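You operate a simulated robot arm through the tools that you are given. There is no shell and no other tool.

You are at the controls of a simulated robot arm. One attempt, no reset.

## Task
Pile some things up. At the end: the paint tin labelled "blue" from the machine bench top is on the clear middle of the machine bench; the green mug box from the machine bench top is on the middle part of the machine bench, with the orange filter cartridge from there on top of it and the beige short prop on top of that; whatever was shut is shut again. Leave all else as you found it, and nothing knocked over. Set down upright: green mug box, paint tin.

It is judged by the outcome, as a careful person would: the job done as asked, and still so three seconds after it is handed in. It fails if anything else is knocked over, pushed out of place, dropped, spilled or broken.

## Robot
A 6-joint arm with a three-finger gripper, fixed in place. Base frame: the origin is on the floor under the middle of its stand, x ahead of it, y to its left, z up; the work surface is at about z = 880. Readings come in mm, degrees, newtons and seconds.
It reaches about 1213 mm from its shoulder. Its first joint turns from -166.0 to 166.0 degrees. Payload 4.89 kg.
Tool frame: the origin (TCP) lies between the finger pads and is the grasp point; the fingertips stand 30 mm ahead of it; z points along the fingers, y is the line along which they close. The gripper opens to 164 mm; its body begins 125 mm behind the TCP.
Orientation is that of the tool frame in the base frame, as a unit quaternion [x, y, z, w]. With the fingers straight down and closing along the base's y, the tool's x points along the base's -x, its y along +y and its z along -z.

## Interface
- The arm moves only by the tool servo_tool. Its argument "plan" is text: rows parted by semicolons, each of 7 numbers parted by spaces: the shift along the base's x, y, z in units of 40 mm (1.0 is 40 mm), then the turn, a rotation vector about the base's x, y, z in units of 8 degrees (1.0 is 8 degrees), then the opening, from 0 (shut) to 1 (fully open). In form: tx ty tz ax ay az hand; .... A call has 1 to 20 rows; each row shifts and turns the commanded pose from where the row before left it. A call with a number of a shift or a turn outside -1 to 1 is refused whole. Rows are played at 5 a second. More than 50 mm and 8.6 degrees between two rows, or a gripper value outside its range, and nothing of the call is played. A pose out of reach is approached as far as the arm can. The call stops where the force on the tool passes 40 N (or 10 N more than at its start, if that is more) or the arm is blocked; 0.2 s more then pass. Each finger travels about 108 mm/s and halts on what it meets, pressing with about 33 N; the grip force reading is that of the motor and also rises with nothing between the fingers. The clock runs only during rows and for 0.2 s after the last one: add rows that do not move to give the fingers time. It gives the time, the measured TCP pose, the force on the tool (base axes), the opening and the grip force at its end, in the units of the frame above (readings bear some noise), with the torque about the TCP (base axes, N m) and any sound that the robot's microphone picked up.
- Cameras (640 x 400 px; columns grow to the right, rows downward): "scene" is fixed at [210.9, -638.8, 1608.3]; the picture's right is [0.83, -0.56, 0.00], its down [-0.32, -0.47, -0.83] and it looks along [0.46, 0.68, -0.56] (base axes); focal length 314 px, centre (320, 200). "wrist" rides on the gripper at [76, -2, -152] in the tool frame; the picture's right is [0.02, 1.00, 0.00], its down [-0.88, 0.02, -0.47] and it looks along [-0.47, 0.01, 0.88] (tool axes); focal length 247 px, centre (320, 200). There is no depth. A picture from a camera that has moved, and an enlarged one, comes with that camera's place and axes in the base frame and with its lens. The place of the scene camera against the robot may be out by one fixed shift of up to 18 mm in any direction.
- capture(camera): a new picture of that camera. The clock stands still meanwhile.
- lift_body(by): moves the trunk up (or, below 0, down) by that many mm; the arm rides with it, the base frame stays. It gives what a move gives, with no picture.
- zoom(camera, box): a new picture of the part [left, top, right, bottom] of that camera's present view, enlarged. The clock stands still meanwhile.
- job_done(): hands the job in; it is judged then, once.

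Places have to be worked out from the pictures, the camera data and where the tool is seen. Open the gripper and draw the arm clear of the work before you hand the job in, unless the task says otherwise.

The tools are called after "Call:" as name(argument=value, ...) on one line, values as JSON. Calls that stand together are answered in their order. servo_tool: Moves the arm, as the interface text tells. Its arguments: {"type":"object","properties":{"plan":{"type":"string"}},"required":["plan"]} The other tools are called the same way: lift_body (by) moves the trunk up or down; capture (camera) takes a picture; zoom (camera, box) takes an enlarged picture of a part of a camera's view; job_done () hands the job in.

At the start:

```text
time_s: 0.0
eef_pos: [602.3, -104.9, 1270.9]
orientation: [0.0, 1.0, -0.001, 0.0]
wrist_force: [-0.4, -0.3, 0.3]
ft_torque: [-0.03, -0.04, 0.01]
opening: 164.0
finger_force: 0.1
trunk travel left (down, up): [-150.0, 240.0]
```

scene: 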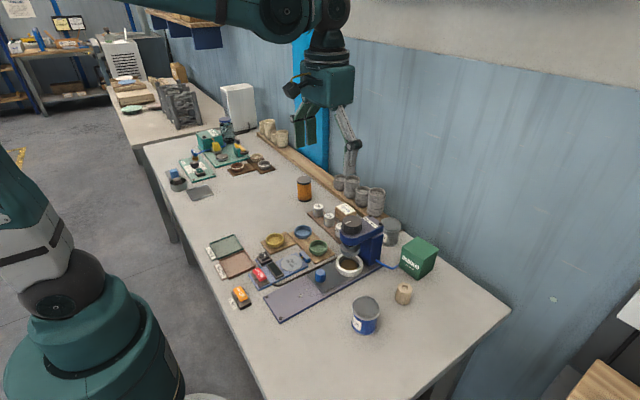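
wrist: 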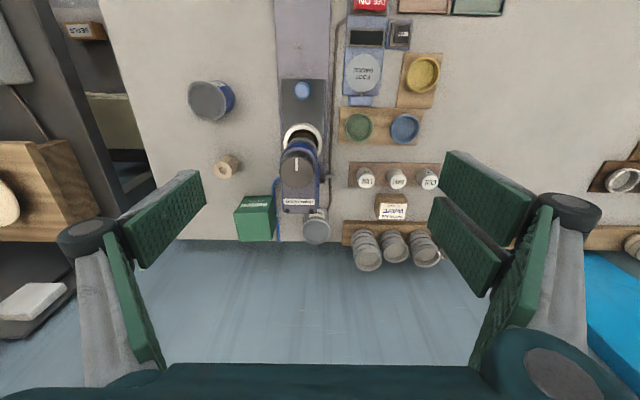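

The pictures show a bench with a grinder, tins, a green box, an orange cartridge and a beige round item. I'll zoom in on each before moving.

Call:
zoom(camera="scene", box=[320, 200, 480, 340])

Call:
zoom(camera="scene", box=[180, 150, 340, 260])

Call:
zoom(camera="scene", box=[200, 200, 360, 320])

Call:
zoom(camera="wrist", box=[160, 60, 480, 280])

```text
2.86 times, centred on (400, 270) of scene
camera zoom: at [210.9, -638.8, 1608.3], right [0.83, -0.56, 0.0], down [-0.32, -0.47, -0.83], along [0.46, 0.68, -0.56], focal length 897 px, centre (91, 0)
```

zoom: 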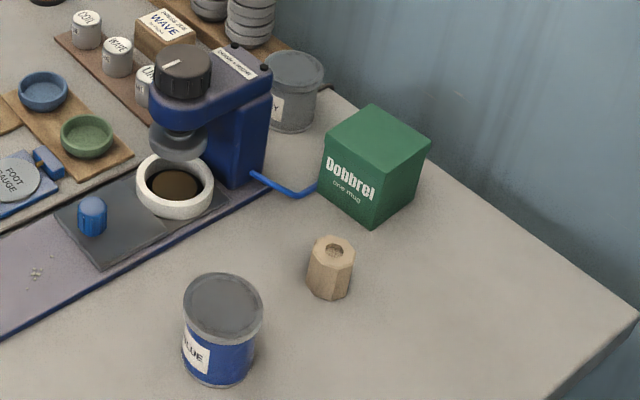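

```text
3.64 times, centred on (260, 205) of scene
camera zoom: at [210.9, -638.8, 1608.3], right [0.83, -0.56, 0.0], down [-0.32, -0.47, -0.83], along [0.46, 0.68, -0.56], focal length 1142 px, centre (538, 182)
```

zoom: 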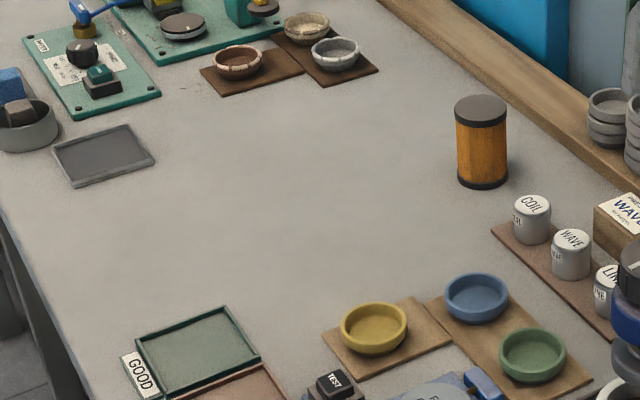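

```text
3.33 times, centred on (280, 260) of scene
camera zoom: at [210.9, -638.8, 1608.3], right [0.83, -0.56, 0.0], down [-0.32, -0.47, -0.83], along [0.46, 0.68, -0.56], focal length 1047 px, centre (453, 0)
```

zoom: 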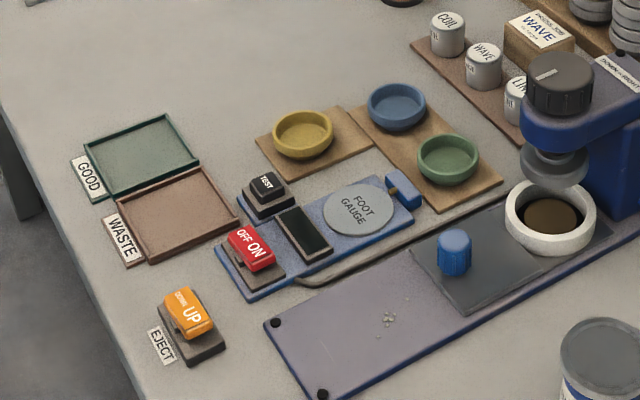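

```text
1.82 times, centred on (320, 170) of wrist
camera zoom: at [526.2, -108.7, 1423.6], right [-0.02, 1.0, 0.0], down [0.88, 0.02, 0.47], along [0.47, 0.01, -0.88], focal length 449 px, centre (320, 254)
```

zoom: 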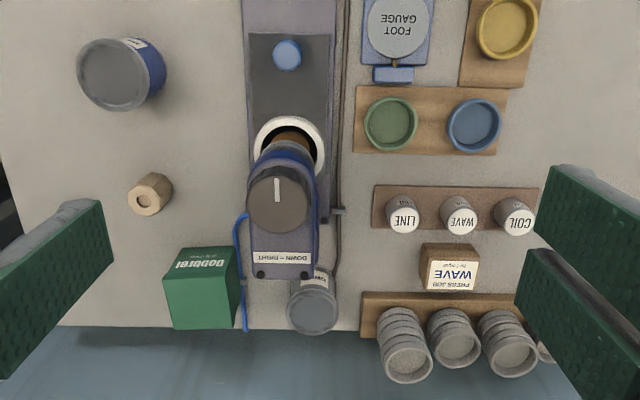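

The blue tin seems to be near (582, -300), the prop near (725, -317) and the green box near (827, -245). I'll take tighter views of the box, the cartridge, the prop and the far-end beige items to be sure which is which.

Call:
zoom(camera="scene", box=[380, 220, 460, 310])

Call:
zoom(camera="scene", box=[240, 100, 340, 210])

Call:
zoom(camera="scene", box=[150, 100, 300, 210])

Call:
zoom(camera="wrist", box=[200, 140, 340, 250])

```text
4.44 times, centred on (420, 265) of scene
camera zoom: at [210.9, -638.8, 1608.3], right [0.83, -0.56, 0.0], down [-0.32, -0.47, -0.83], along [0.46, 0.68, -0.56], focal length 1396 px, centre (-124, -89)
```

zoom: 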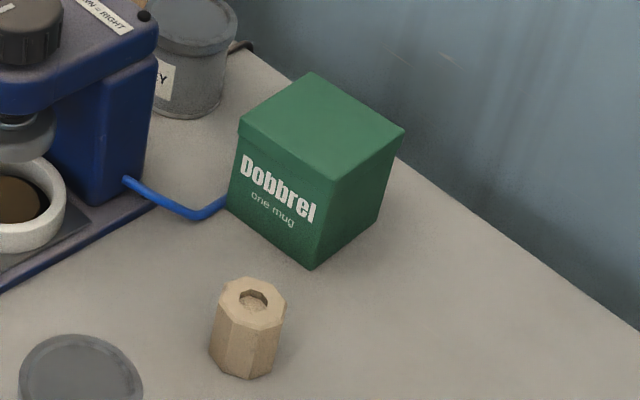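

```text
3.64 times, centred on (290, 155) of scene
camera zoom: at [210.9, -638.8, 1608.3], right [0.83, -0.56, 0.0], down [-0.32, -0.47, -0.83], along [0.46, 0.68, -0.56], focal length 1142 px, centre (429, 364)
```

zoom: 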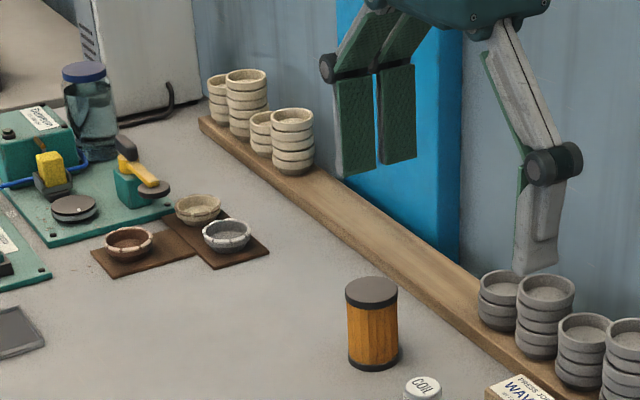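

```text
3.64 times, centred on (225, 155) of scene
camera zoom: at [210.9, -638.8, 1608.3], right [0.83, -0.56, 0.0], down [-0.32, -0.47, -0.83], along [0.46, 0.68, -0.56], focal length 1142 px, centre (666, 364)
```

zoom: 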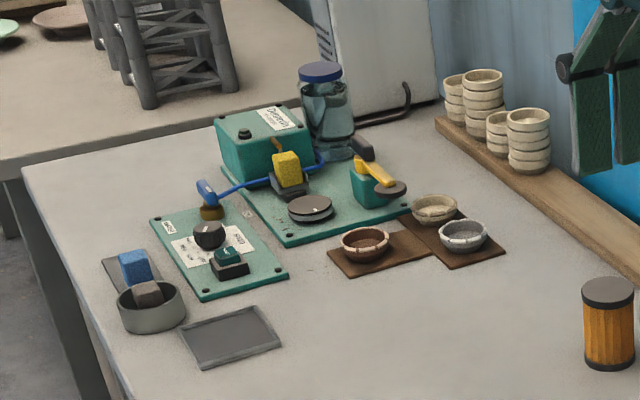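

```text
3.64 times, centred on (270, 195) of wrist
camera zoom: at [526.2, -108.7, 1423.6], right [-0.02, 1.0, 0.0], down [0.88, 0.02, 0.47], along [0.47, 0.01, -0.88], focal length 898 px, centre (502, 218)
```

zoom: 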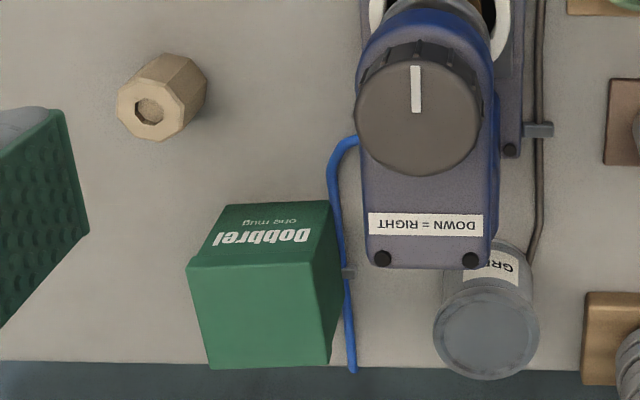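

The prop is the octagonal wooden piece by the box, and the box sits close to the grinder's blue cable. I'll half-close the gripper here to see how far the fingers stick out and to check the scene camera's shift.

Call:
servo_tool(plan="0 0 0 0 0 0 0.65; 0 0 0 0 0 0 0.65; 0 0 0 0 0 0 0.65; 0 0 0 0 0 0 0.65")

Call:
zoom(camera="scene", box=[270, 20, 390, 170])

Call:
capture(camera="wrist")

```text
time_s: 1.0
eef_pos: [602.4, -106.2, 1271.0]
orientation: [0.001, 1.0, 0.0, 0.0]
wrist_force: [-0.7, 0.1, -0.1]
ft_torque: [0.01, -0.04, 0.03]
opening: 106.3
finger_force: 0.1
trunk travel left (down, up): [-150.0, 240.0]
```

```text
2.67 times, centred on (330, 95) of scene
camera zoom: at [210.9, -638.8, 1608.3], right [0.83, -0.56, 0.0], down [-0.32, -0.47, -0.83], along [0.46, 0.68, -0.56], focal length 838 px, centre (293, 480)
```

zoom: 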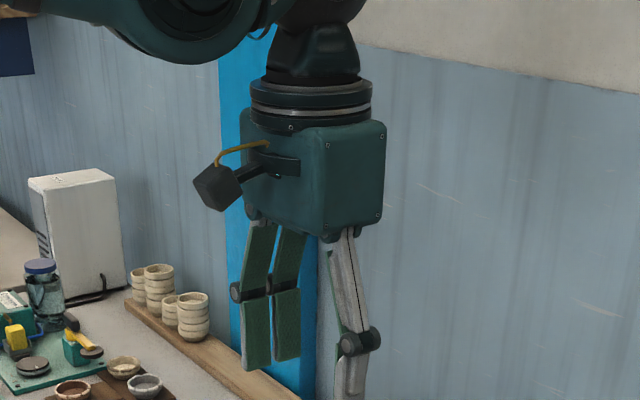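

```text
taken
camera wrist: at [526.1, -108.6, 1423.6], right [-0.02, 1.0, 0.0], down [0.88, 0.02, 0.47], along [0.47, 0.01, -0.88], focal length 247 px, centre (320, 200)
```

wrist: 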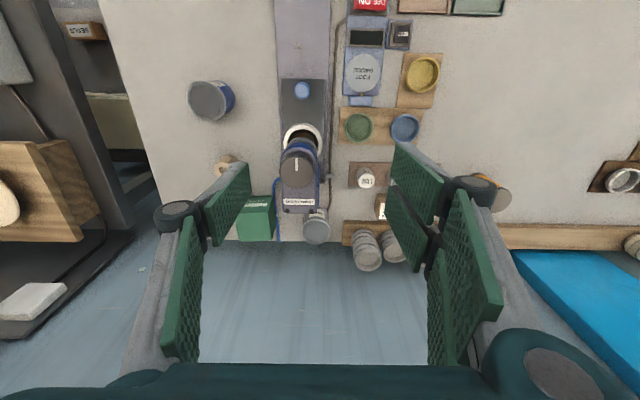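

The knuckles stick out about 40 mm past the pads, so the box's grinder side will be tight but workable. I'll move over the blue tin, near (583, -308), at z about 1100 to measure it from above.

Call:
servo_tool(plan="-0.08 -0.84 -0.71 0 0 0 0.65; -0.08 -0.84 -0.71 0 0 0 0.65; -0.08 -0.84 -0.71 0 0 0 0.65; -0.08 -0.84 -0.71 0 0 0 0.65; -0.08 -0.84 -0.71 0 0 0 0.65; -0.08 -0.84 -0.71 0 0 0 0.65; 0 0 0 0 0 0 0.65; 0 0 0 0 0 0 0.65")

Call:
capture(camera="wrist")

Call:
capture(camera="scene")

```text
time_s: 2.8
eef_pos: [581.9, -310.6, 1101.1]
orientation: [0.0, 1.0, 0.0, 0.0]
wrist_force: [0.6, 0.5, -1.4]
ft_torque: [0.04, 0.04, -0.02]
opening: 106.7
finger_force: 0.0
trunk travel left (down, up): [-150.0, 240.0]
```

```text
taken
camera wrist: at [506.3, -312.7, 1253.6], right [-0.02, 1.0, 0.0], down [0.88, 0.02, 0.47], along [0.47, 0.01, -0.88], focal length 247 px, centre (320, 200)
```

wrist: 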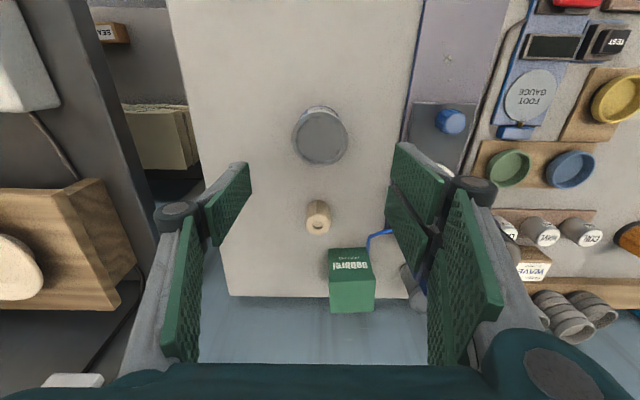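

```text
taken
```

scene: 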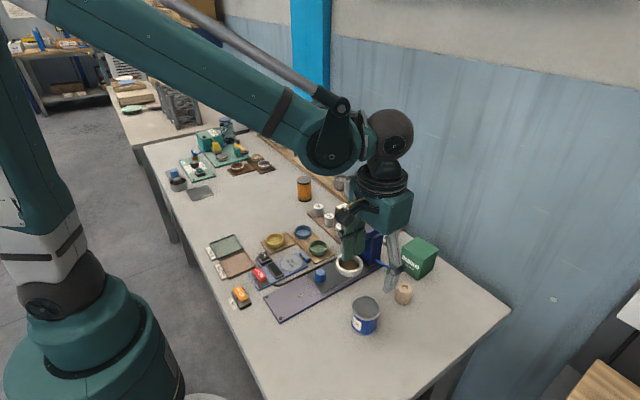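

The tin, prop and box are all in view. I'll zoom in for accurate edges.

Call:
zoom(camera="wrist", box=[260, 90, 380, 165])

Call:
zoom(camera="wrist", box=[280, 190, 400, 320])

```text
5.33 times, centred on (320, 128) of wrist
camera zoom: at [506.3, -312.7, 1253.6], right [-0.02, 1.0, 0.0], down [0.88, 0.02, 0.47], along [0.47, 0.01, -0.88], focal length 1317 px, centre (320, 587)
```

zoom: 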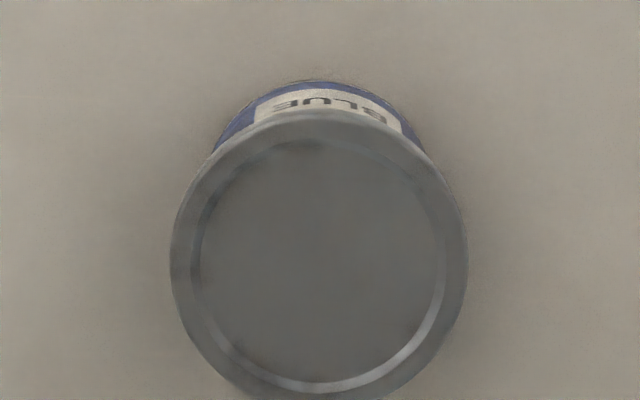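

```text
3.08 times, centred on (340, 255) of wrist
camera zoom: at [506.3, -312.7, 1253.6], right [-0.02, 1.0, 0.0], down [0.88, 0.02, 0.47], along [0.47, 0.01, -0.88], focal length 760 px, centre (258, 31)
```

zoom: 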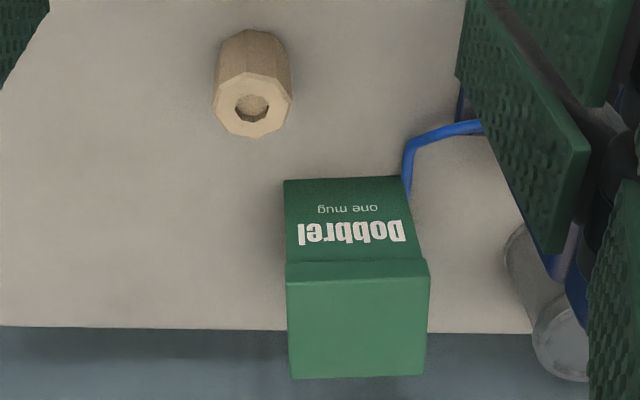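

The tin lid is centred near (581.5, -311.5), about 68 mm wide with its top near z 955, which is right under the TCP. I'll descend to z about 920, close on it and check the grip.

Call:
servo_tool(plan="0 -0.02 -0.75 0 0 0 0.65; 0 0 -0.75 0 0 0 0.65; 0 0 -0.75 0 0 0 0.65; 0 0 -0.75 0 0 0 0.65; 0 0 -0.75 0 0 0 0.65; 0 0 -0.4 0 0 0 0.65; 0 0 -0.35 0 0 0 0.65; 0 0 0 0 0 0 0.65")

Call:
capture(camera="wrist")

Call:
zoom(camera="scene", box=[320, 200, 460, 350])

```text
time_s: 4.6
eef_pos: [583.9, -308.3, 920.2]
orientation: [0.0, 1.0, 0.0, 0.0]
wrist_force: [0.1, 0.2, -0.1]
ft_torque: [0.04, 0.01, 0.02]
opening: 106.3
finger_force: 0.2
trunk travel left (down, up): [-150.0, 240.0]
```

```text
taken
camera wrist: at [507.2, -312.2, 1072.7], right [-0.02, 1.0, 0.0], down [0.88, 0.02, 0.47], along [0.47, 0.01, -0.88], focal length 247 px, centre (320, 200)
```

wrist: 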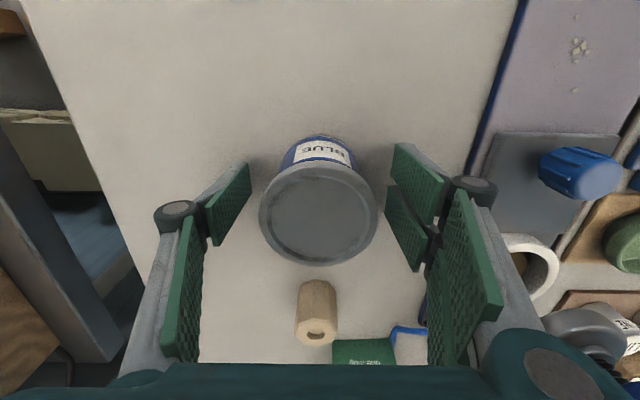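

```text
2.67 times, centred on (390, 275) of scene
camera zoom: at [210.9, -638.8, 1608.3], right [0.83, -0.56, 0.0], down [-0.32, -0.47, -0.83], along [0.46, 0.68, -0.56], focal length 838 px, centre (133, 0)
```

zoom: 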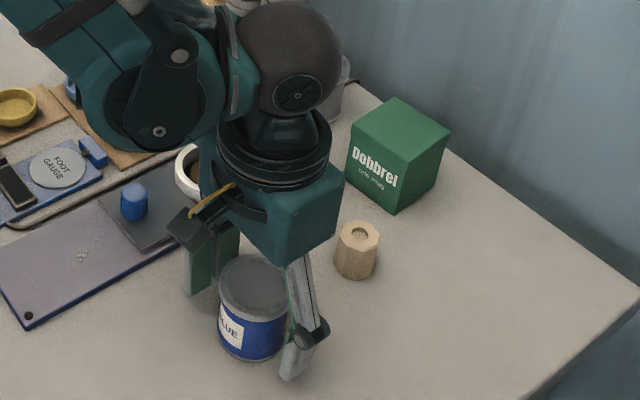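

The tin is well centred between the fingers, so I'll close.

Call:
servo_tool(plan="0 0 0 0 0 0 0.45; 0 0 0 0 0 0 0.3; 0 0 0 0 0 0 0.2; 0 0 0 0 0 0 0.2; 0 0 0 0 0 0 0.2; 0 0 0 0 0 0 0.2")

Call:
capture(camera="wrist")

```text
time_s: 6.0
eef_pos: [582.1, -308.5, 920.0]
orientation: [0.0, 1.0, 0.0, 0.0]
wrist_force: [0.8, -0.8, 0.6]
ft_torque: [-0.16, -0.02, 0.0]
opening: 62.8
finger_force: 32.8
trunk travel left (down, up): [-150.0, 240.0]
```

```text
taken
camera wrist: at [507.3, -312.2, 1072.9], right [-0.02, 1.0, 0.0], down [0.88, 0.02, 0.47], along [0.47, 0.01, -0.88], focal length 247 px, centre (320, 200)
```

wrist: 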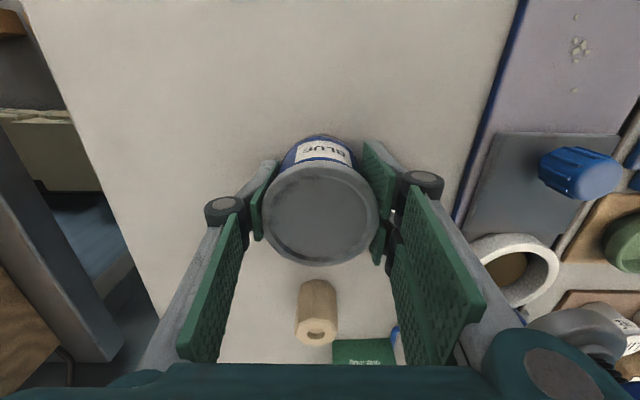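

The tin is held at 62.8 mm with 33 N on it. I'll lift it a little first to confirm it comes up cleanly.

Call:
servo_tool(plan="0 0 0.25 0 0 0 0.2; 0 0 0.5 0 0 0 0.2; 0 0 0.75 0 0 0 0.2; 0 0 0 0 0 0 0.2")

Call:
capture(camera="scene")

```text
time_s: 7.0
eef_pos: [583.1, -307.9, 979.9]
orientation: [0.0, 1.0, 0.0, 0.001]
wrist_force: [-0.1, 0.0, -2.7]
ft_torque: [0.01, 0.02, 0.02]
opening: 62.9
finger_force: 33.3
trunk travel left (down, up): [-150.0, 240.0]
```

```text
taken
```

scene: 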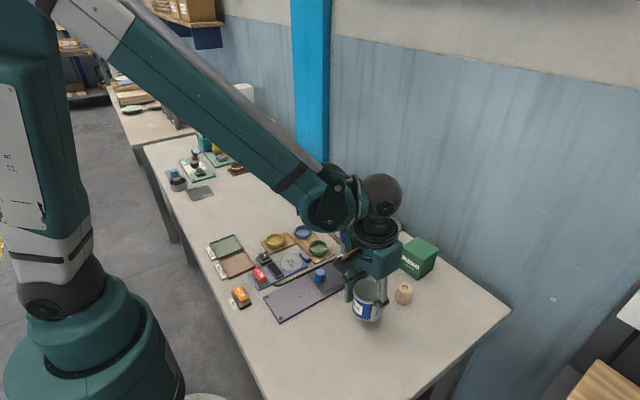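

The tin is up and weighs about 2.7 N. I'll raise it to about z 1200 to clear the grinder, whose top is near 1055.

Call:
servo_tool(plan="0 0 0.92 0 0 0 0.2; 0 0 0.92 0 0 0 0.2; 0 0 0.92 0 0 0 0.2; 0 0 0.92 0 0 0 0.2; 0 0 0.92 0 0 0 0.2; 0 0 0.9 0 0 0 0.2; -0.1 0.5 0 0 0 0 0.2; -0.17 0.95 0 0 0 0 0.2; -0.17 0.95 0 0 0 0 0.2; -0.17 0.95 0 0 0 0 0.2; -0.17 0.95 0 0 0 0 0.2; -0.17 0.95 0 0 0 0 0.2; -0.17 0.95 0 0 0 0 0.2; -0.17 0.95 0 0 0 0 0.2; -0.17 0.95 0 0 0 0 0.2; -0.17 0.95 0 0 0 0 0.2; -0.17 0.95 0 0 0 0 0.2; -0.17 0.95 0 0 0 0 0.2")

Call:
capture(camera="wrist")

Call:
capture(camera="scene")

```text
time_s: 10.8
eef_pos: [502.4, 130.1, 1199.3]
orientation: [0.0, 1.0, 0.0, 0.0]
wrist_force: [0.4, -1.2, -1.9]
ft_torque: [0.12, 0.01, 0.02]
opening: 63.0
finger_force: 32.5
trunk travel left (down, up): [-150.0, 240.0]
```

```text
taken
camera wrist: at [427.1, 126.8, 1351.4], right [-0.02, 1.0, 0.0], down [0.88, 0.02, 0.47], along [0.47, 0.01, -0.88], focal length 247 px, centre (320, 200)
```

wrist: 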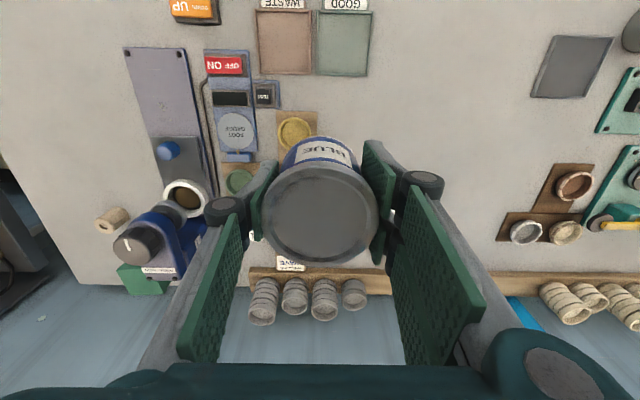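

```text
taken
```

scene: 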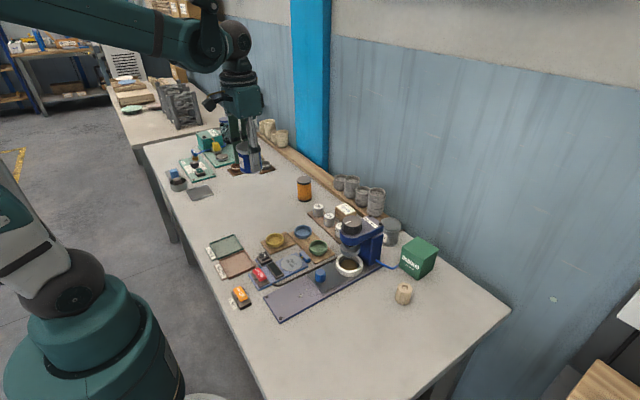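

The tin is now over y = 130. The clear middle lies between the GOOD tray (y below about 210) and the grey tray (y above about 500), so I'll go to (480, 340) and lower to z about 960.

Call:
servo_tool(plan="-0.09 0.88 0 0 0 0 0.2; -0.09 0.88 0 0 0 0 0.2; -0.09 0.88 0 0 0 0 0.2; -0.09 0.88 0 0 0 0 0.2; -0.09 0.88 0 0 0 0 0.2; -0.09 0.85 0 0 0 0 0.2; 0 0 0 0 0 0 0.2; 0 0 -0.8 0 0 0 0.2; 0 0 -0.8 0 0 0 0.2; 0 0 -0.8 0 0 0 0.2; 0 0 -0.8 0 0 0 0.2; 0 0 -0.8 0 0 0 0.2; 0 0 -0.8 0 0 0 0.2; 0 0 -0.7 0 0 0 0.2; 0 0 -0.5 0 0 0 0.2; 0 0 0 0 0 0 0.2; 0 0 0 0 0 0 0.2")

Call:
capture(camera="scene")

Call:
capture(camera="wrist")

```text
time_s: 14.4
eef_pos: [482.6, 340.1, 958.8]
orientation: [0.0, 1.0, -0.001, 0.001]
wrist_force: [1.0, 0.0, -2.6]
ft_torque: [-0.03, 0.0, 0.03]
opening: 63.3
finger_force: 32.7
trunk travel left (down, up): [-150.0, 240.0]
```

```text
taken
```

scene: 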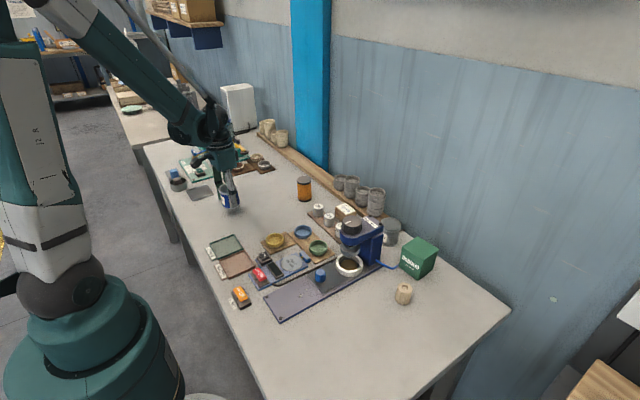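

```text
taken
camera wrist: at [405.9, 336.7, 1112.0], right [-0.02, 1.0, 0.0], down [0.88, 0.02, 0.47], along [0.47, 0.01, -0.88], focal length 247 px, centre (320, 200)
```

wrist: 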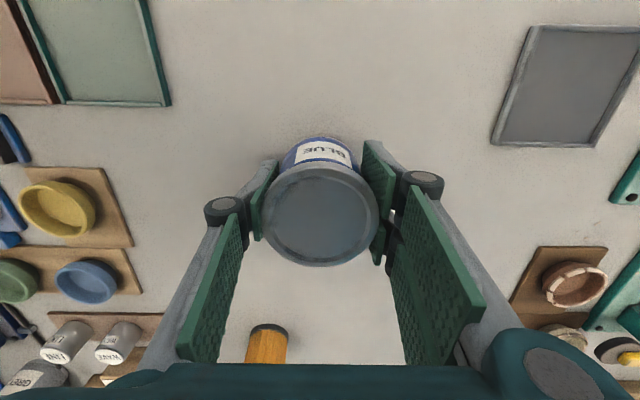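

The tin hangs straight over clear bench at (482, 340). I'll lower it the last 38 mm or so gently.

Call:
servo_tool(plan="0 0 -0.4 0 0 0 0.2; 0 0 -0.3 0 0 0 0.2; 0 0 -0.12 0 0 0 0.2; 0 0 -0.08 0 0 0 0.2; 0 0 0 0 0 0 0.2")

```text
time_s: 15.6
eef_pos: [481.5, 340.5, 924.6]
orientation: [0.0, 1.0, 0.0, -0.001]
wrist_force: [0.5, -0.2, -2.9]
ft_torque: [-0.03, 0.05, 0.02]
opening: 62.9
finger_force: 32.9
trunk travel left (down, up): [-150.0, 240.0]
```

The TCP is at 924.6 with the full weight still on the tool, so I'll go down in 1–2 mm steps until the load transfers.

Call:
servo_tool(plan="0 0 -0.04 0 0 0 0.2; 0 0 -0.04 0 0 0 0.2; 0 0 -0.03 0 0 0 0.2; 0 0 0 0 0 0 0.2")

```text
time_s: 16.6
eef_pos: [483.2, 339.5, 920.0]
orientation: [0.001, 1.0, 0.0, 0.0]
wrist_force: [0.3, 1.0, 0.4]
ft_torque: [-0.06, 0.0, 0.01]
opening: 63.3
finger_force: 32.8
trunk travel left (down, up): [-150.0, 240.0]
```

The load has moved to the bench, so I'll open the fingers and rise straight up.

Call:
servo_tool(plan="0 0 0 0 0 0 0.4; 0 0 0 0 0 0 0.5; 0 0 0 0 0 0 0.65; 0 0 0 0 0 0 0.65; 0 0 0 0 0 0 0.65; 0 0 0.5 0 0 0 0.65; 0 0 0.9 0 0 0 0.65; 0 0 0.9 0 0 0 0.65; 0 0 0.9 0 0 0 0.65; 0 0 0.9 0 0 0 0.65; 0 0 0.9 0 0 0 0.65; 0 0 0 0 0 0 0.65")

Call:
capture(camera="wrist")

Call:
capture(camera="scene")

```text
time_s: 19.2
eef_pos: [483.5, 340.2, 1121.2]
orientation: [0.0, 1.0, -0.001, 0.0]
wrist_force: [-0.1, -0.2, 0.1]
ft_torque: [0.02, 0.0, 0.02]
opening: 106.8
finger_force: 0.0
trunk travel left (down, up): [-150.0, 240.0]
```

```text
taken
camera wrist: at [406.9, 337.0, 1273.9], right [-0.02, 1.0, 0.0], down [0.88, 0.02, 0.47], along [0.47, 0.01, -0.88], focal length 247 px, centre (320, 200)
```

wrist: 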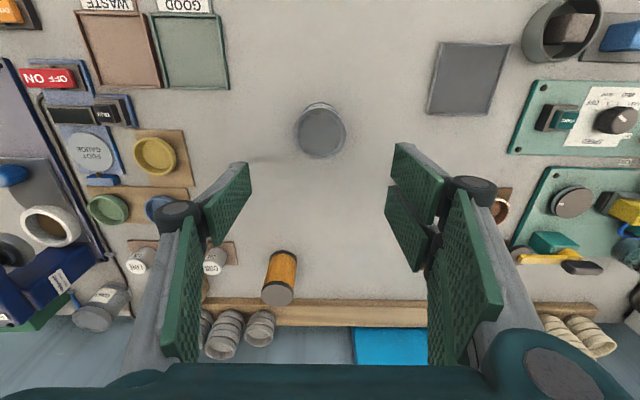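

```text
taken
```

scene: 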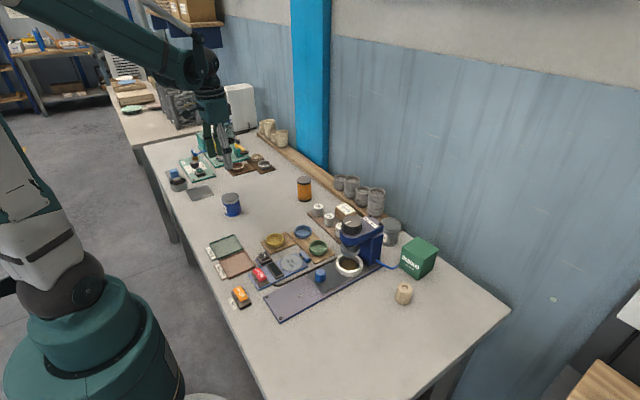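

The tin stands upright at about (483, 340). Next I'll travel at z about 1200 to above the green box to measure its exact pose.

Call:
servo_tool(plan="0.495 -0.924 0.5 0 0 0 0.65; 0.495 -0.924 0.5 0 0 0 0.65; 0.495 -0.924 0.5 0 0 0 0.65; 0.495 -0.924 0.5 0 0 0 0.65; 0.495 -0.924 0 0 0 0 0.65; 0.495 -0.924 0 0 0 0 0.65; 0.495 -0.924 0 0 0 0 0.65; 0.495 -0.924 0 0 0 0 0.65; 0.495 -0.924 0 0 0 0 0.65; 0.495 -0.924 0 0 0 0 0.65; 0.495 -0.924 0 0 0 0 0.65; 0.495 -0.924 0 0 0 0 0.65; 0.495 -0.924 0 0 0 0 0.65; 0.495 -0.924 0 0 0 0 0.65; 0.495 -0.924 0 0 0 0 0.65; 0.495 -0.924 0 0 0 0 0.65; 0 0 0 0 0 0 0.65; 0 0 0 0 0 0 0.65")

Call:
capture(camera="wrist")

Call:
zoom(camera="wrist", box=[260, 100, 400, 190])

```text
time_s: 23.0
eef_pos: [800.7, -251.7, 1199.2]
orientation: [0.0, 1.0, 0.0, -0.001]
wrist_force: [0.9, -0.2, 0.0]
ft_torque: [0.07, 0.06, 0.01]
opening: 106.6
finger_force: 0.2
trunk travel left (down, up): [-150.0, 240.0]
```

```text
taken
camera wrist: at [723.9, -255.3, 1352.1], right [-0.02, 1.0, 0.0], down [0.88, 0.02, 0.47], along [0.47, 0.01, -0.88], focal length 247 px, centre (320, 200)
```

wrist: 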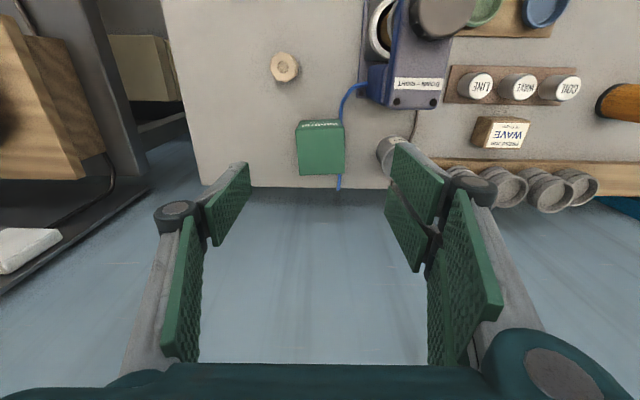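

```text
4.44 times, centred on (330, 145) of wrist
camera zoom: at [723.9, -255.3, 1352.1], right [-0.02, 1.0, 0.0], down [0.88, 0.02, 0.47], along [0.47, 0.01, -0.88], focal length 1098 px, centre (276, 444)
```

zoom: 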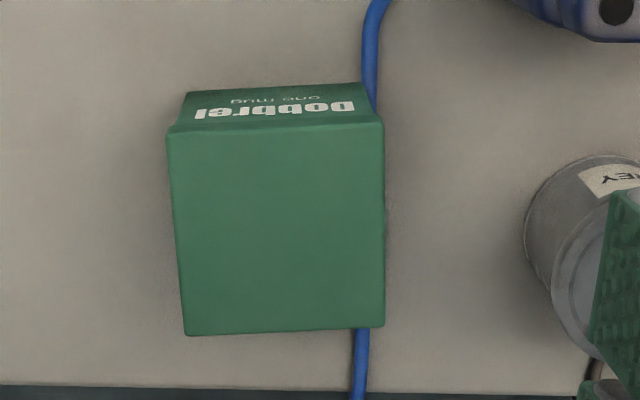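

The box is centred near (844, -251), about 76 mm square, turned about +4°, with its top near z 965. I'll align over it, narrow the opening to about 95 mm, come down to just above it and check.

Call:
servo_tool(plan="0.54 0 0 0 0 0.25 0.62; 0.54 0 0 0 0 0.25 0.58; 0 0 -0.7 0 0 0 0.58; 0 0 -0.7 0 0 0 0.58; 0 0 -0.7 0 0 0 0.58; 0 0 -0.7 0 0 0 0.58; 0 0 -0.7 0 0 0 0.58; 0 0 -0.5 0 0 0 0.58; 0 0 0 0 0 0 0.58; 0 0 0 0 0 0 0.58")

Call:
capture(camera="wrist")

Call:
capture(camera="scene")

```text
time_s: 25.2
eef_pos: [843.9, -251.2, 1040.3]
orientation: [-0.035, 0.999, -0.001, 0.0]
wrist_force: [-0.2, -0.4, -1.3]
ft_torque: [0.01, 0.02, 0.01]
opening: 95.1
finger_force: 0.0
trunk travel left (down, up): [-150.0, 240.0]
```

```text
taken
camera wrist: at [767.0, -259.8, 1192.9], right [-0.09, 1.0, 0.0], down [0.88, 0.08, 0.47], along [0.47, 0.04, -0.88], focal length 247 px, centre (320, 200)
```

wrist: 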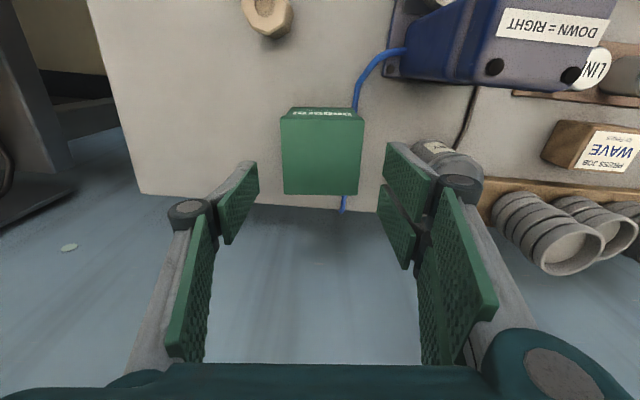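

```text
taken
```

scene: 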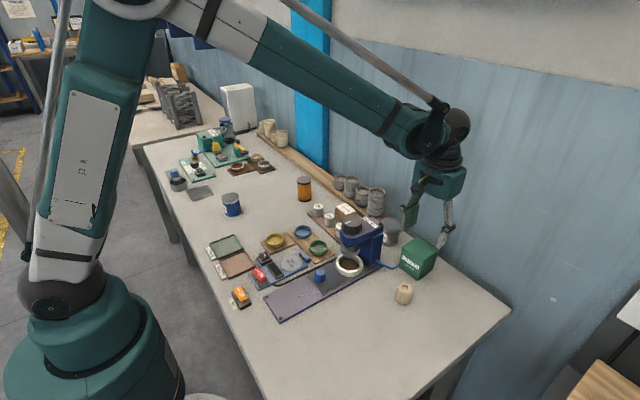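

I'm above the box. I'll zoom in to check how it lines up with the fingers and how much gap there is to the grey tin.

Call:
zoom(camera="wrist", box=[200, 80, 480, 280])

Call:
zoom(camera="scene", box=[370, 150, 480, 300])

```text
2.00 times, centred on (340, 180) of wrist
camera zoom: at [767.0, -259.8, 1192.9], right [-0.09, 1.0, 0.0], down [0.88, 0.08, 0.47], along [0.47, 0.04, -0.88], focal length 494 px, centre (280, 240)
```

zoom: 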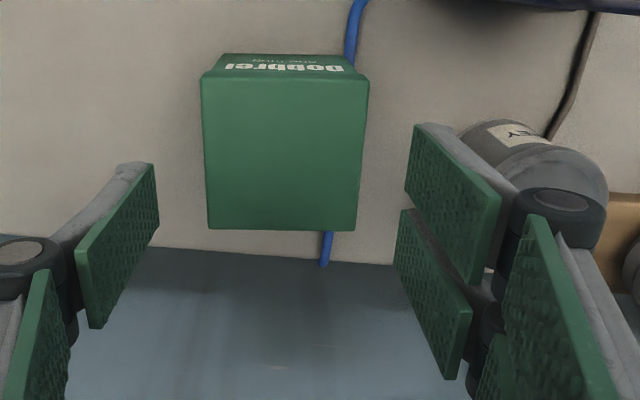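

```text
2.67 times, centred on (425, 225) of scene
camera zoom: at [210.9, -638.8, 1608.3], right [0.83, -0.56, 0.0], down [-0.32, -0.47, -0.83], along [0.46, 0.68, -0.56], focal length 838 px, centre (40, 133)
```

zoom: 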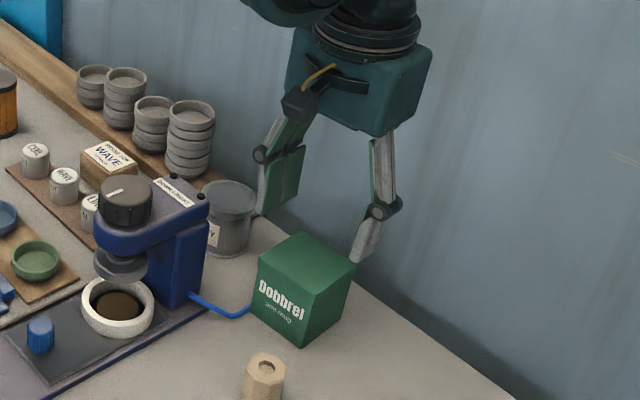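

The box is centred between the fingers to within 2 mm, and the grey tin is well clear of them. I'll descend to TCP z about 940, keeping the fingertips above the cable.

Call:
servo_tool(plan="0 0.03 -0.5 0 0 0 0.58; 0 0 -0.5 0 0 0 0.58; 0 0 -0.5 0 0 0 0.58; 0 0 -0.5 0 0 0 0.58; 0 0 -0.3 0 0 0 0.58; 0 0 -0.25 0 0 0 0.58; 0 0 0 0 0 0 0.58")

Call:
zoom(camera="scene", box=[370, 150, 480, 300])

Call:
capture(camera="wrist")

```text
time_s: 26.8
eef_pos: [843.0, -250.7, 938.3]
orientation: [-0.035, 0.999, 0.0, 0.001]
wrist_force: [0.8, 0.3, 0.1]
ft_torque: [-0.03, 0.03, -0.04]
opening: 95.3
finger_force: 0.0
trunk travel left (down, up): [-150.0, 240.0]
```

```text
2.67 times, centred on (425, 225) of scene
camera zoom: at [210.9, -638.8, 1608.3], right [0.83, -0.56, 0.0], down [-0.32, -0.47, -0.83], along [0.46, 0.68, -0.56], focal length 838 px, centre (40, 133)
```

zoom: 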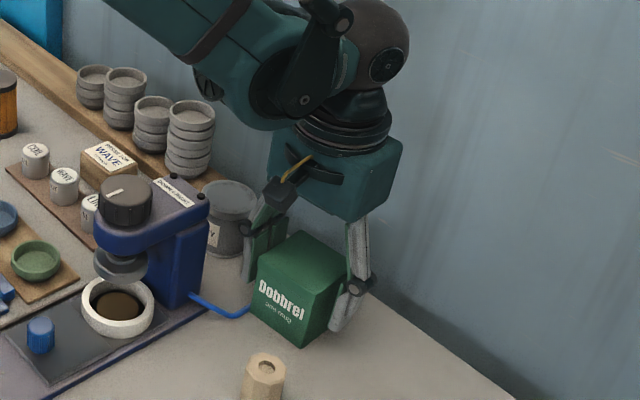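

```text
taken
camera wrist: at [766.3, -258.6, 1091.2], right [-0.09, 1.0, 0.0], down [0.88, 0.08, 0.47], along [0.47, 0.04, -0.88], focal length 247 px, centre (320, 200)
```

wrist: 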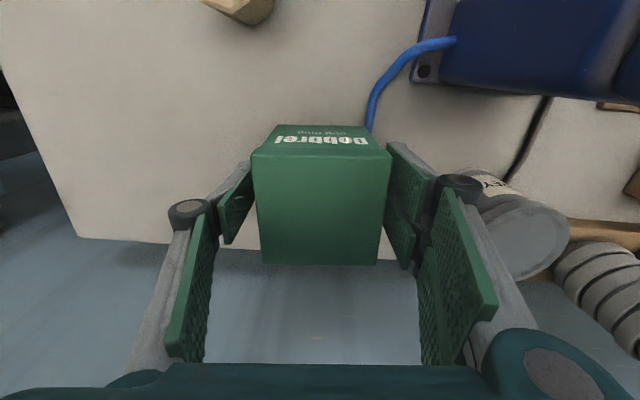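

The fingers are astride the box with clearance on both sides, so I'll close.

Call:
servo_tool(plan="0 0 0 0 0 0 0.5; 0 0 0 0 0 0 0.4; 0 0 0 0 0 0 0.3; 0 0 0 0 0 0 0.3; 0 0 0 0 0 0 0.3; 0 0 0 0 0 0 0.3")

Call:
capture(camera="wrist")

```text
time_s: 28.2
eef_pos: [841.9, -250.6, 939.2]
orientation: [-0.035, 0.999, 0.0, 0.0]
wrist_force: [-0.6, 1.4, -0.2]
ft_torque: [0.18, 0.04, 0.04]
opening: 73.5
finger_force: 32.9
trunk travel left (down, up): [-150.0, 240.0]
```

```text
taken
camera wrist: at [766.3, -258.5, 1091.4], right [-0.09, 1.0, 0.0], down [0.88, 0.08, 0.47], along [0.47, 0.04, -0.88], focal length 247 px, centre (320, 200)
```

wrist: 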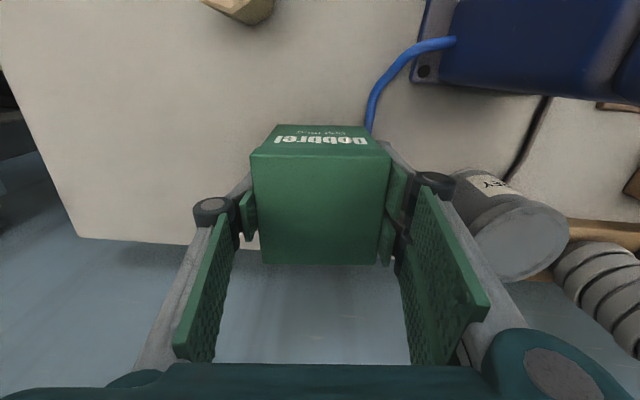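

It's gripped at 73.5 mm. I'll lift straight up slowly at first and watch the force.

Call:
servo_tool(plan="0 0 0.15 0 0 0 0.3; 0 0 0.3 0 0 0 0.3; 0 0 0.5 0 0 0 0.3; 0 0 0.5 0 0 0 0.3; 0 0 0 0 0 0 0.3")

Call:
zoom(camera="scene", box=[360, 140, 480, 300])

```text
time_s: 29.4
eef_pos: [843.6, -249.4, 996.2]
orientation: [-0.035, 0.999, 0.0, 0.0]
wrist_force: [-0.3, -0.1, -3.5]
ft_torque: [-0.03, -0.03, 0.0]
opening: 73.6
finger_force: 32.5
trunk travel left (down, up): [-150.0, 240.0]
```

```text
2.50 times, centred on (420, 220) of scene
camera zoom: at [210.9, -638.8, 1608.3], right [0.83, -0.56, 0.0], down [-0.32, -0.47, -0.83], along [0.46, 0.68, -0.56], focal length 785 px, centre (70, 150)
```

zoom: 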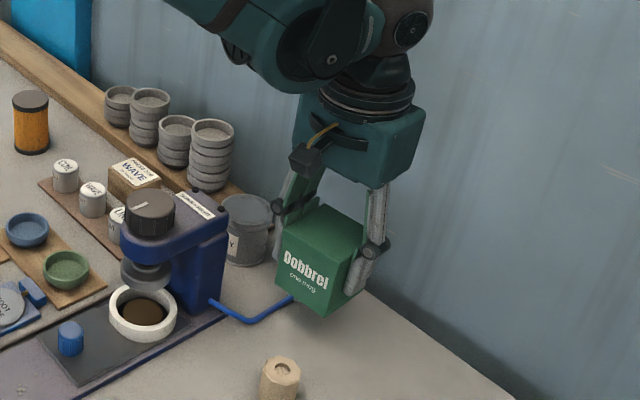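

The box is free at 3.5 N and the cable stayed put. I'll raise it to about z 1215 and then carry it over to the middle of the bench.

Call:
servo_tool(plan="0 0 0.9 0 0 0 0.3; 0 0 0.9 0 0 0 0.3; 0 0 0.9 0 0 0 0.3; 0 0 0.9 0 0 0 0.3; 0 0 0.9 0 0 0 0.3; 0 0 0.95 0 0 0 0.3; -0.2 0.5 0 0 0 0 0.3; -0.35 0.95 0 0 0 0 0.3; -0.35 0.95 0 0 0 0 0.3; -0.35 0.95 0 0 0 0 0.3; -0.35 0.95 0 0 0 0 0.3; -0.35 0.95 0 0 0 0 0.3; -0.35 0.95 0 0 0 0 0.3; -0.35 0.95 0 0 0 0 0.3; -0.35 0.95 0 0 0 0 0.3; -0.35 0.95 0 0 0 0 0.3; -0.35 0.95 0 0 0 0 0.3; 0 0.5 0 0 0 0 0.3; 0 0 0 0 0 0 0.3")

Call:
capture(camera="wrist")

Call:
capture(camera="scene")

```text
time_s: 33.4
eef_pos: [696.1, 170.5, 1214.8]
orientation: [-0.036, 0.999, 0.0, 0.0]
wrist_force: [-0.1, 0.5, -3.5]
ft_torque: [-0.01, -0.04, -0.01]
opening: 73.6
finger_force: 33.2
trunk travel left (down, up): [-150.0, 240.0]
```

```text
taken
camera wrist: at [619.8, 162.0, 1366.3], right [-0.09, 1.0, 0.0], down [0.88, 0.08, 0.47], along [0.47, 0.04, -0.88], focal length 247 px, centre (320, 200)
```

wrist: 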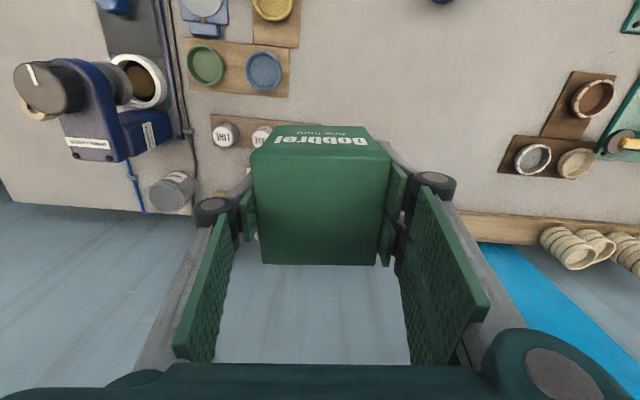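

```text
taken
```

scene: 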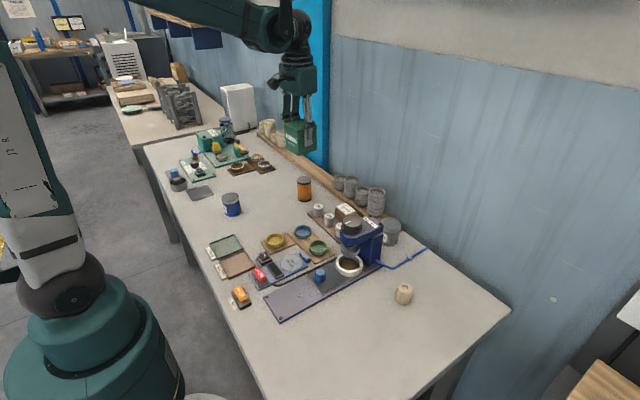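

The mats with bowls start at y about 540, so (630, 420) is free for the stack. I'll go there, square the box up by -4° and lower to about 20 mm above the bench.

Call:
servo_tool(plan="-0.236 0.89 0 0 0 -0.1 0.3; -0.236 0.89 0 0 0 -0.1 0.3; -0.236 0.89 0 0 0 -0.1 0.3; -0.236 0.89 0 0 0 -0.1 0.3; -0.236 0.89 0 0 0 -0.1 0.3; -0.236 0.89 0 0 0 0 0.3; -0.236 0.89 0 0 0 0 0.3; 0 0 0 0 0 0 0.3; 0 0 -0.8 0 0 0 0.3; 0 0 -0.8 0 0 0 0.3; 0 0 -0.8 0 0 0 0.3; 0 0 -0.8 0 0 0 0.3; 0 0 -0.8 0 0 0 0.3; 0 0 -0.8 0 0 0 0.3; 0 0 -0.8 0 0 0 0.3; 0 0 -0.6 0 0 0 0.3; 0 0 -0.2 0 0 0 0.3; 0 0 0 0 0 0 0.3")

Call:
capture(camera="scene")

Call:
capture(camera="wrist")

```text
time_s: 37.2
eef_pos: [629.8, 417.9, 958.9]
orientation: [0.0, 1.0, 0.001, 0.0]
wrist_force: [0.5, 0.6, -3.9]
ft_torque: [-0.02, 0.03, -0.02]
opening: 73.5
finger_force: 32.5
trunk travel left (down, up): [-150.0, 240.0]
```

```text
taken
```

scene: 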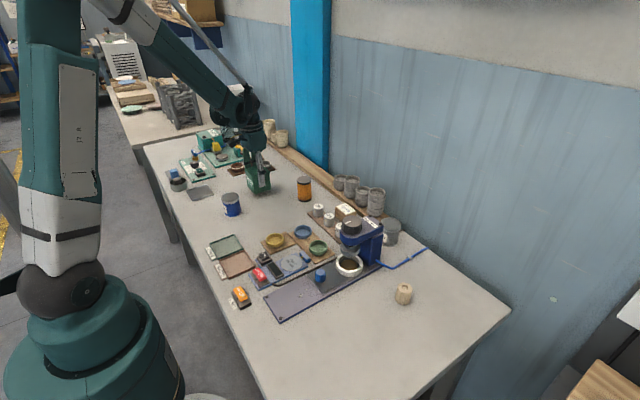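

```text
taken
camera wrist: at [552.9, 413.9, 1112.1], right [-0.02, 1.0, 0.0], down [0.88, 0.02, 0.47], along [0.47, 0.01, -0.88], focal length 247 px, centre (320, 200)
```

wrist: 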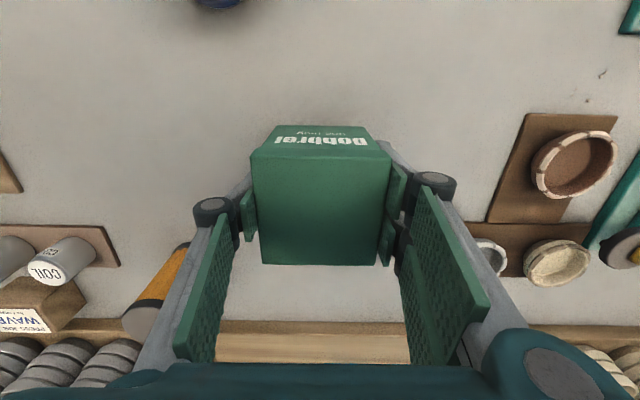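

The space is clear all round. I'll lower it the last 20 mm with small steps at the end.

Call:
servo_tool(plan="0 0 -0.25 0 0 0 0.3; 0 0 -0.12 0 0 0 0.3; 0 0 -0.04 0 0 0 0.3; 0 0 -0.03 0 0 0 0.3; 0 0 0 0 0 0 0.3")

```text
time_s: 38.4
eef_pos: [629.6, 418.7, 940.8]
orientation: [0.0, 1.0, -0.001, 0.0]
wrist_force: [0.1, -0.2, -3.5]
ft_torque: [0.05, 0.01, -0.02]
opening: 73.4
finger_force: 32.9
trunk travel left (down, up): [-150.0, 240.0]
```

The full weight is still on the tool at z 940.8, so I'll take a few more 1 mm steps.

Call:
servo_tool(plan="0 0 -0.03 0 0 0 0.3; 0 0 -0.03 0 0 0 0.3; 0 0 0 0 0 0 0.3")

```text
time_s: 39.2
eef_pos: [629.3, 418.2, 939.3]
orientation: [0.0, 1.0, -0.001, 0.001]
wrist_force: [2.3, 1.0, 11.5]
ft_torque: [-0.23, -0.05, 0.0]
opening: 73.7
finger_force: 33.1
trunk travel left (down, up): [-150.0, 240.0]
```

It's in contact and pressing slightly, so I'll ease up about 1 mm, open and rise clear.

Call:
servo_tool(plan="0 0 0.025 0 0 0 0.3; 0 0 0 0 0 0 0.5; 0 0 0 0 0 0 0.58; 0 0 0 0 0 0 0.6; 0 0 0 0 0 0 0.6; 0 0 0.5 0 0 0 0.6; 0 0 0.8 0 0 0 0.6; 0 0 0.9 0 0 0 0.6; 0 0 0.9 0 0 0 0.6; 0 0 0.9 0 0 0 0.6; 0 0 0.9 0 0 0 0.6; 0 0 0 0 0 0 0.6; 0 0 0 0 0 0 0.6")

Call:
capture(camera="wrist")

Call:
capture(camera="scene")

```text
time_s: 42.0
eef_pos: [627.1, 415.9, 1137.6]
orientation: [0.0, 1.0, 0.001, 0.0]
wrist_force: [-0.9, -0.7, -0.4]
ft_torque: [0.01, -0.01, -0.02]
opening: 98.3
finger_force: 0.0
trunk travel left (down, up): [-150.0, 240.0]
```

```text
taken
camera wrist: at [551.0, 413.6, 1289.7], right [-0.02, 1.0, 0.0], down [0.88, 0.02, 0.47], along [0.47, 0.01, -0.88], focal length 247 px, centre (320, 200)
```

wrist: 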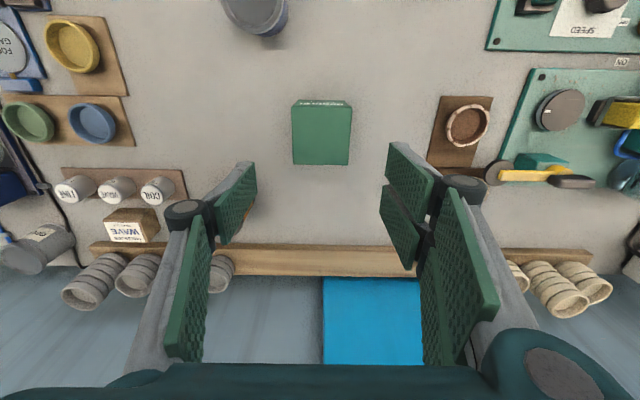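

```text
taken
```

scene: 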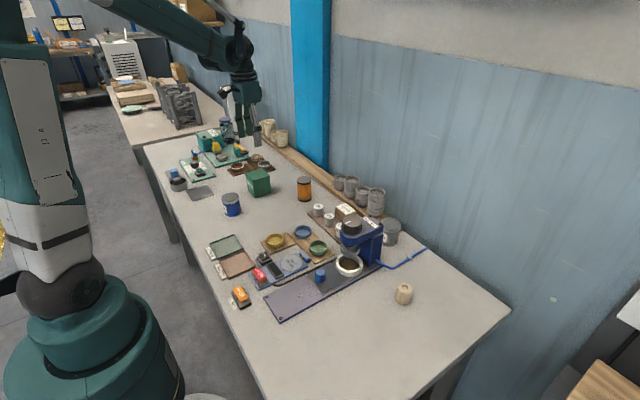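

The box stands on the bench. I'll zoom to get its exact place from above, and the scene view for the cartridge.

Call:
zoom(camera="wrist", box=[260, 85, 380, 175])

Call:
zoom(camera="scene", box=[220, 150, 340, 230])

```text
4.44 times, centred on (320, 130) of wrist
camera zoom: at [551.0, 413.6, 1289.7], right [-0.02, 1.0, 0.0], down [0.88, 0.02, 0.47], along [0.47, 0.01, -0.88], focal length 1098 px, centre (320, 511)
```

zoom: 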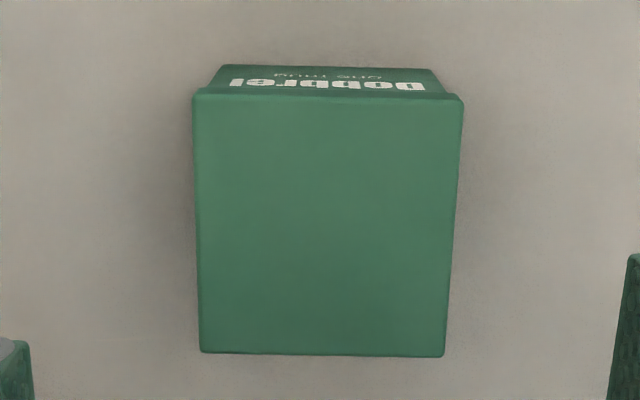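

```text
5.00 times, centred on (280, 190) of scene
camera zoom: at [210.9, -638.8, 1608.3], right [0.83, -0.56, 0.0], down [-0.32, -0.47, -0.83], along [0.46, 0.68, -0.56], focal length 1570 px, centre (520, 250)
```

zoom: 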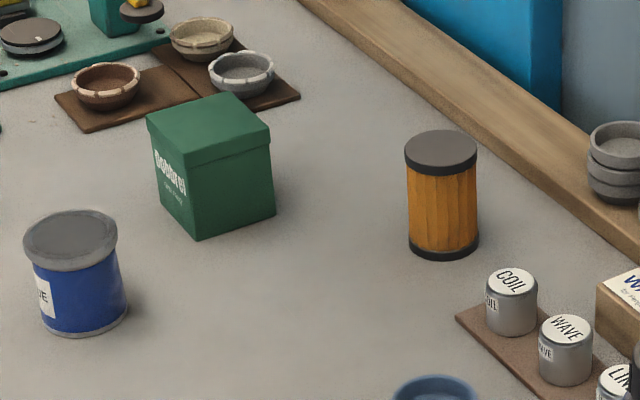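

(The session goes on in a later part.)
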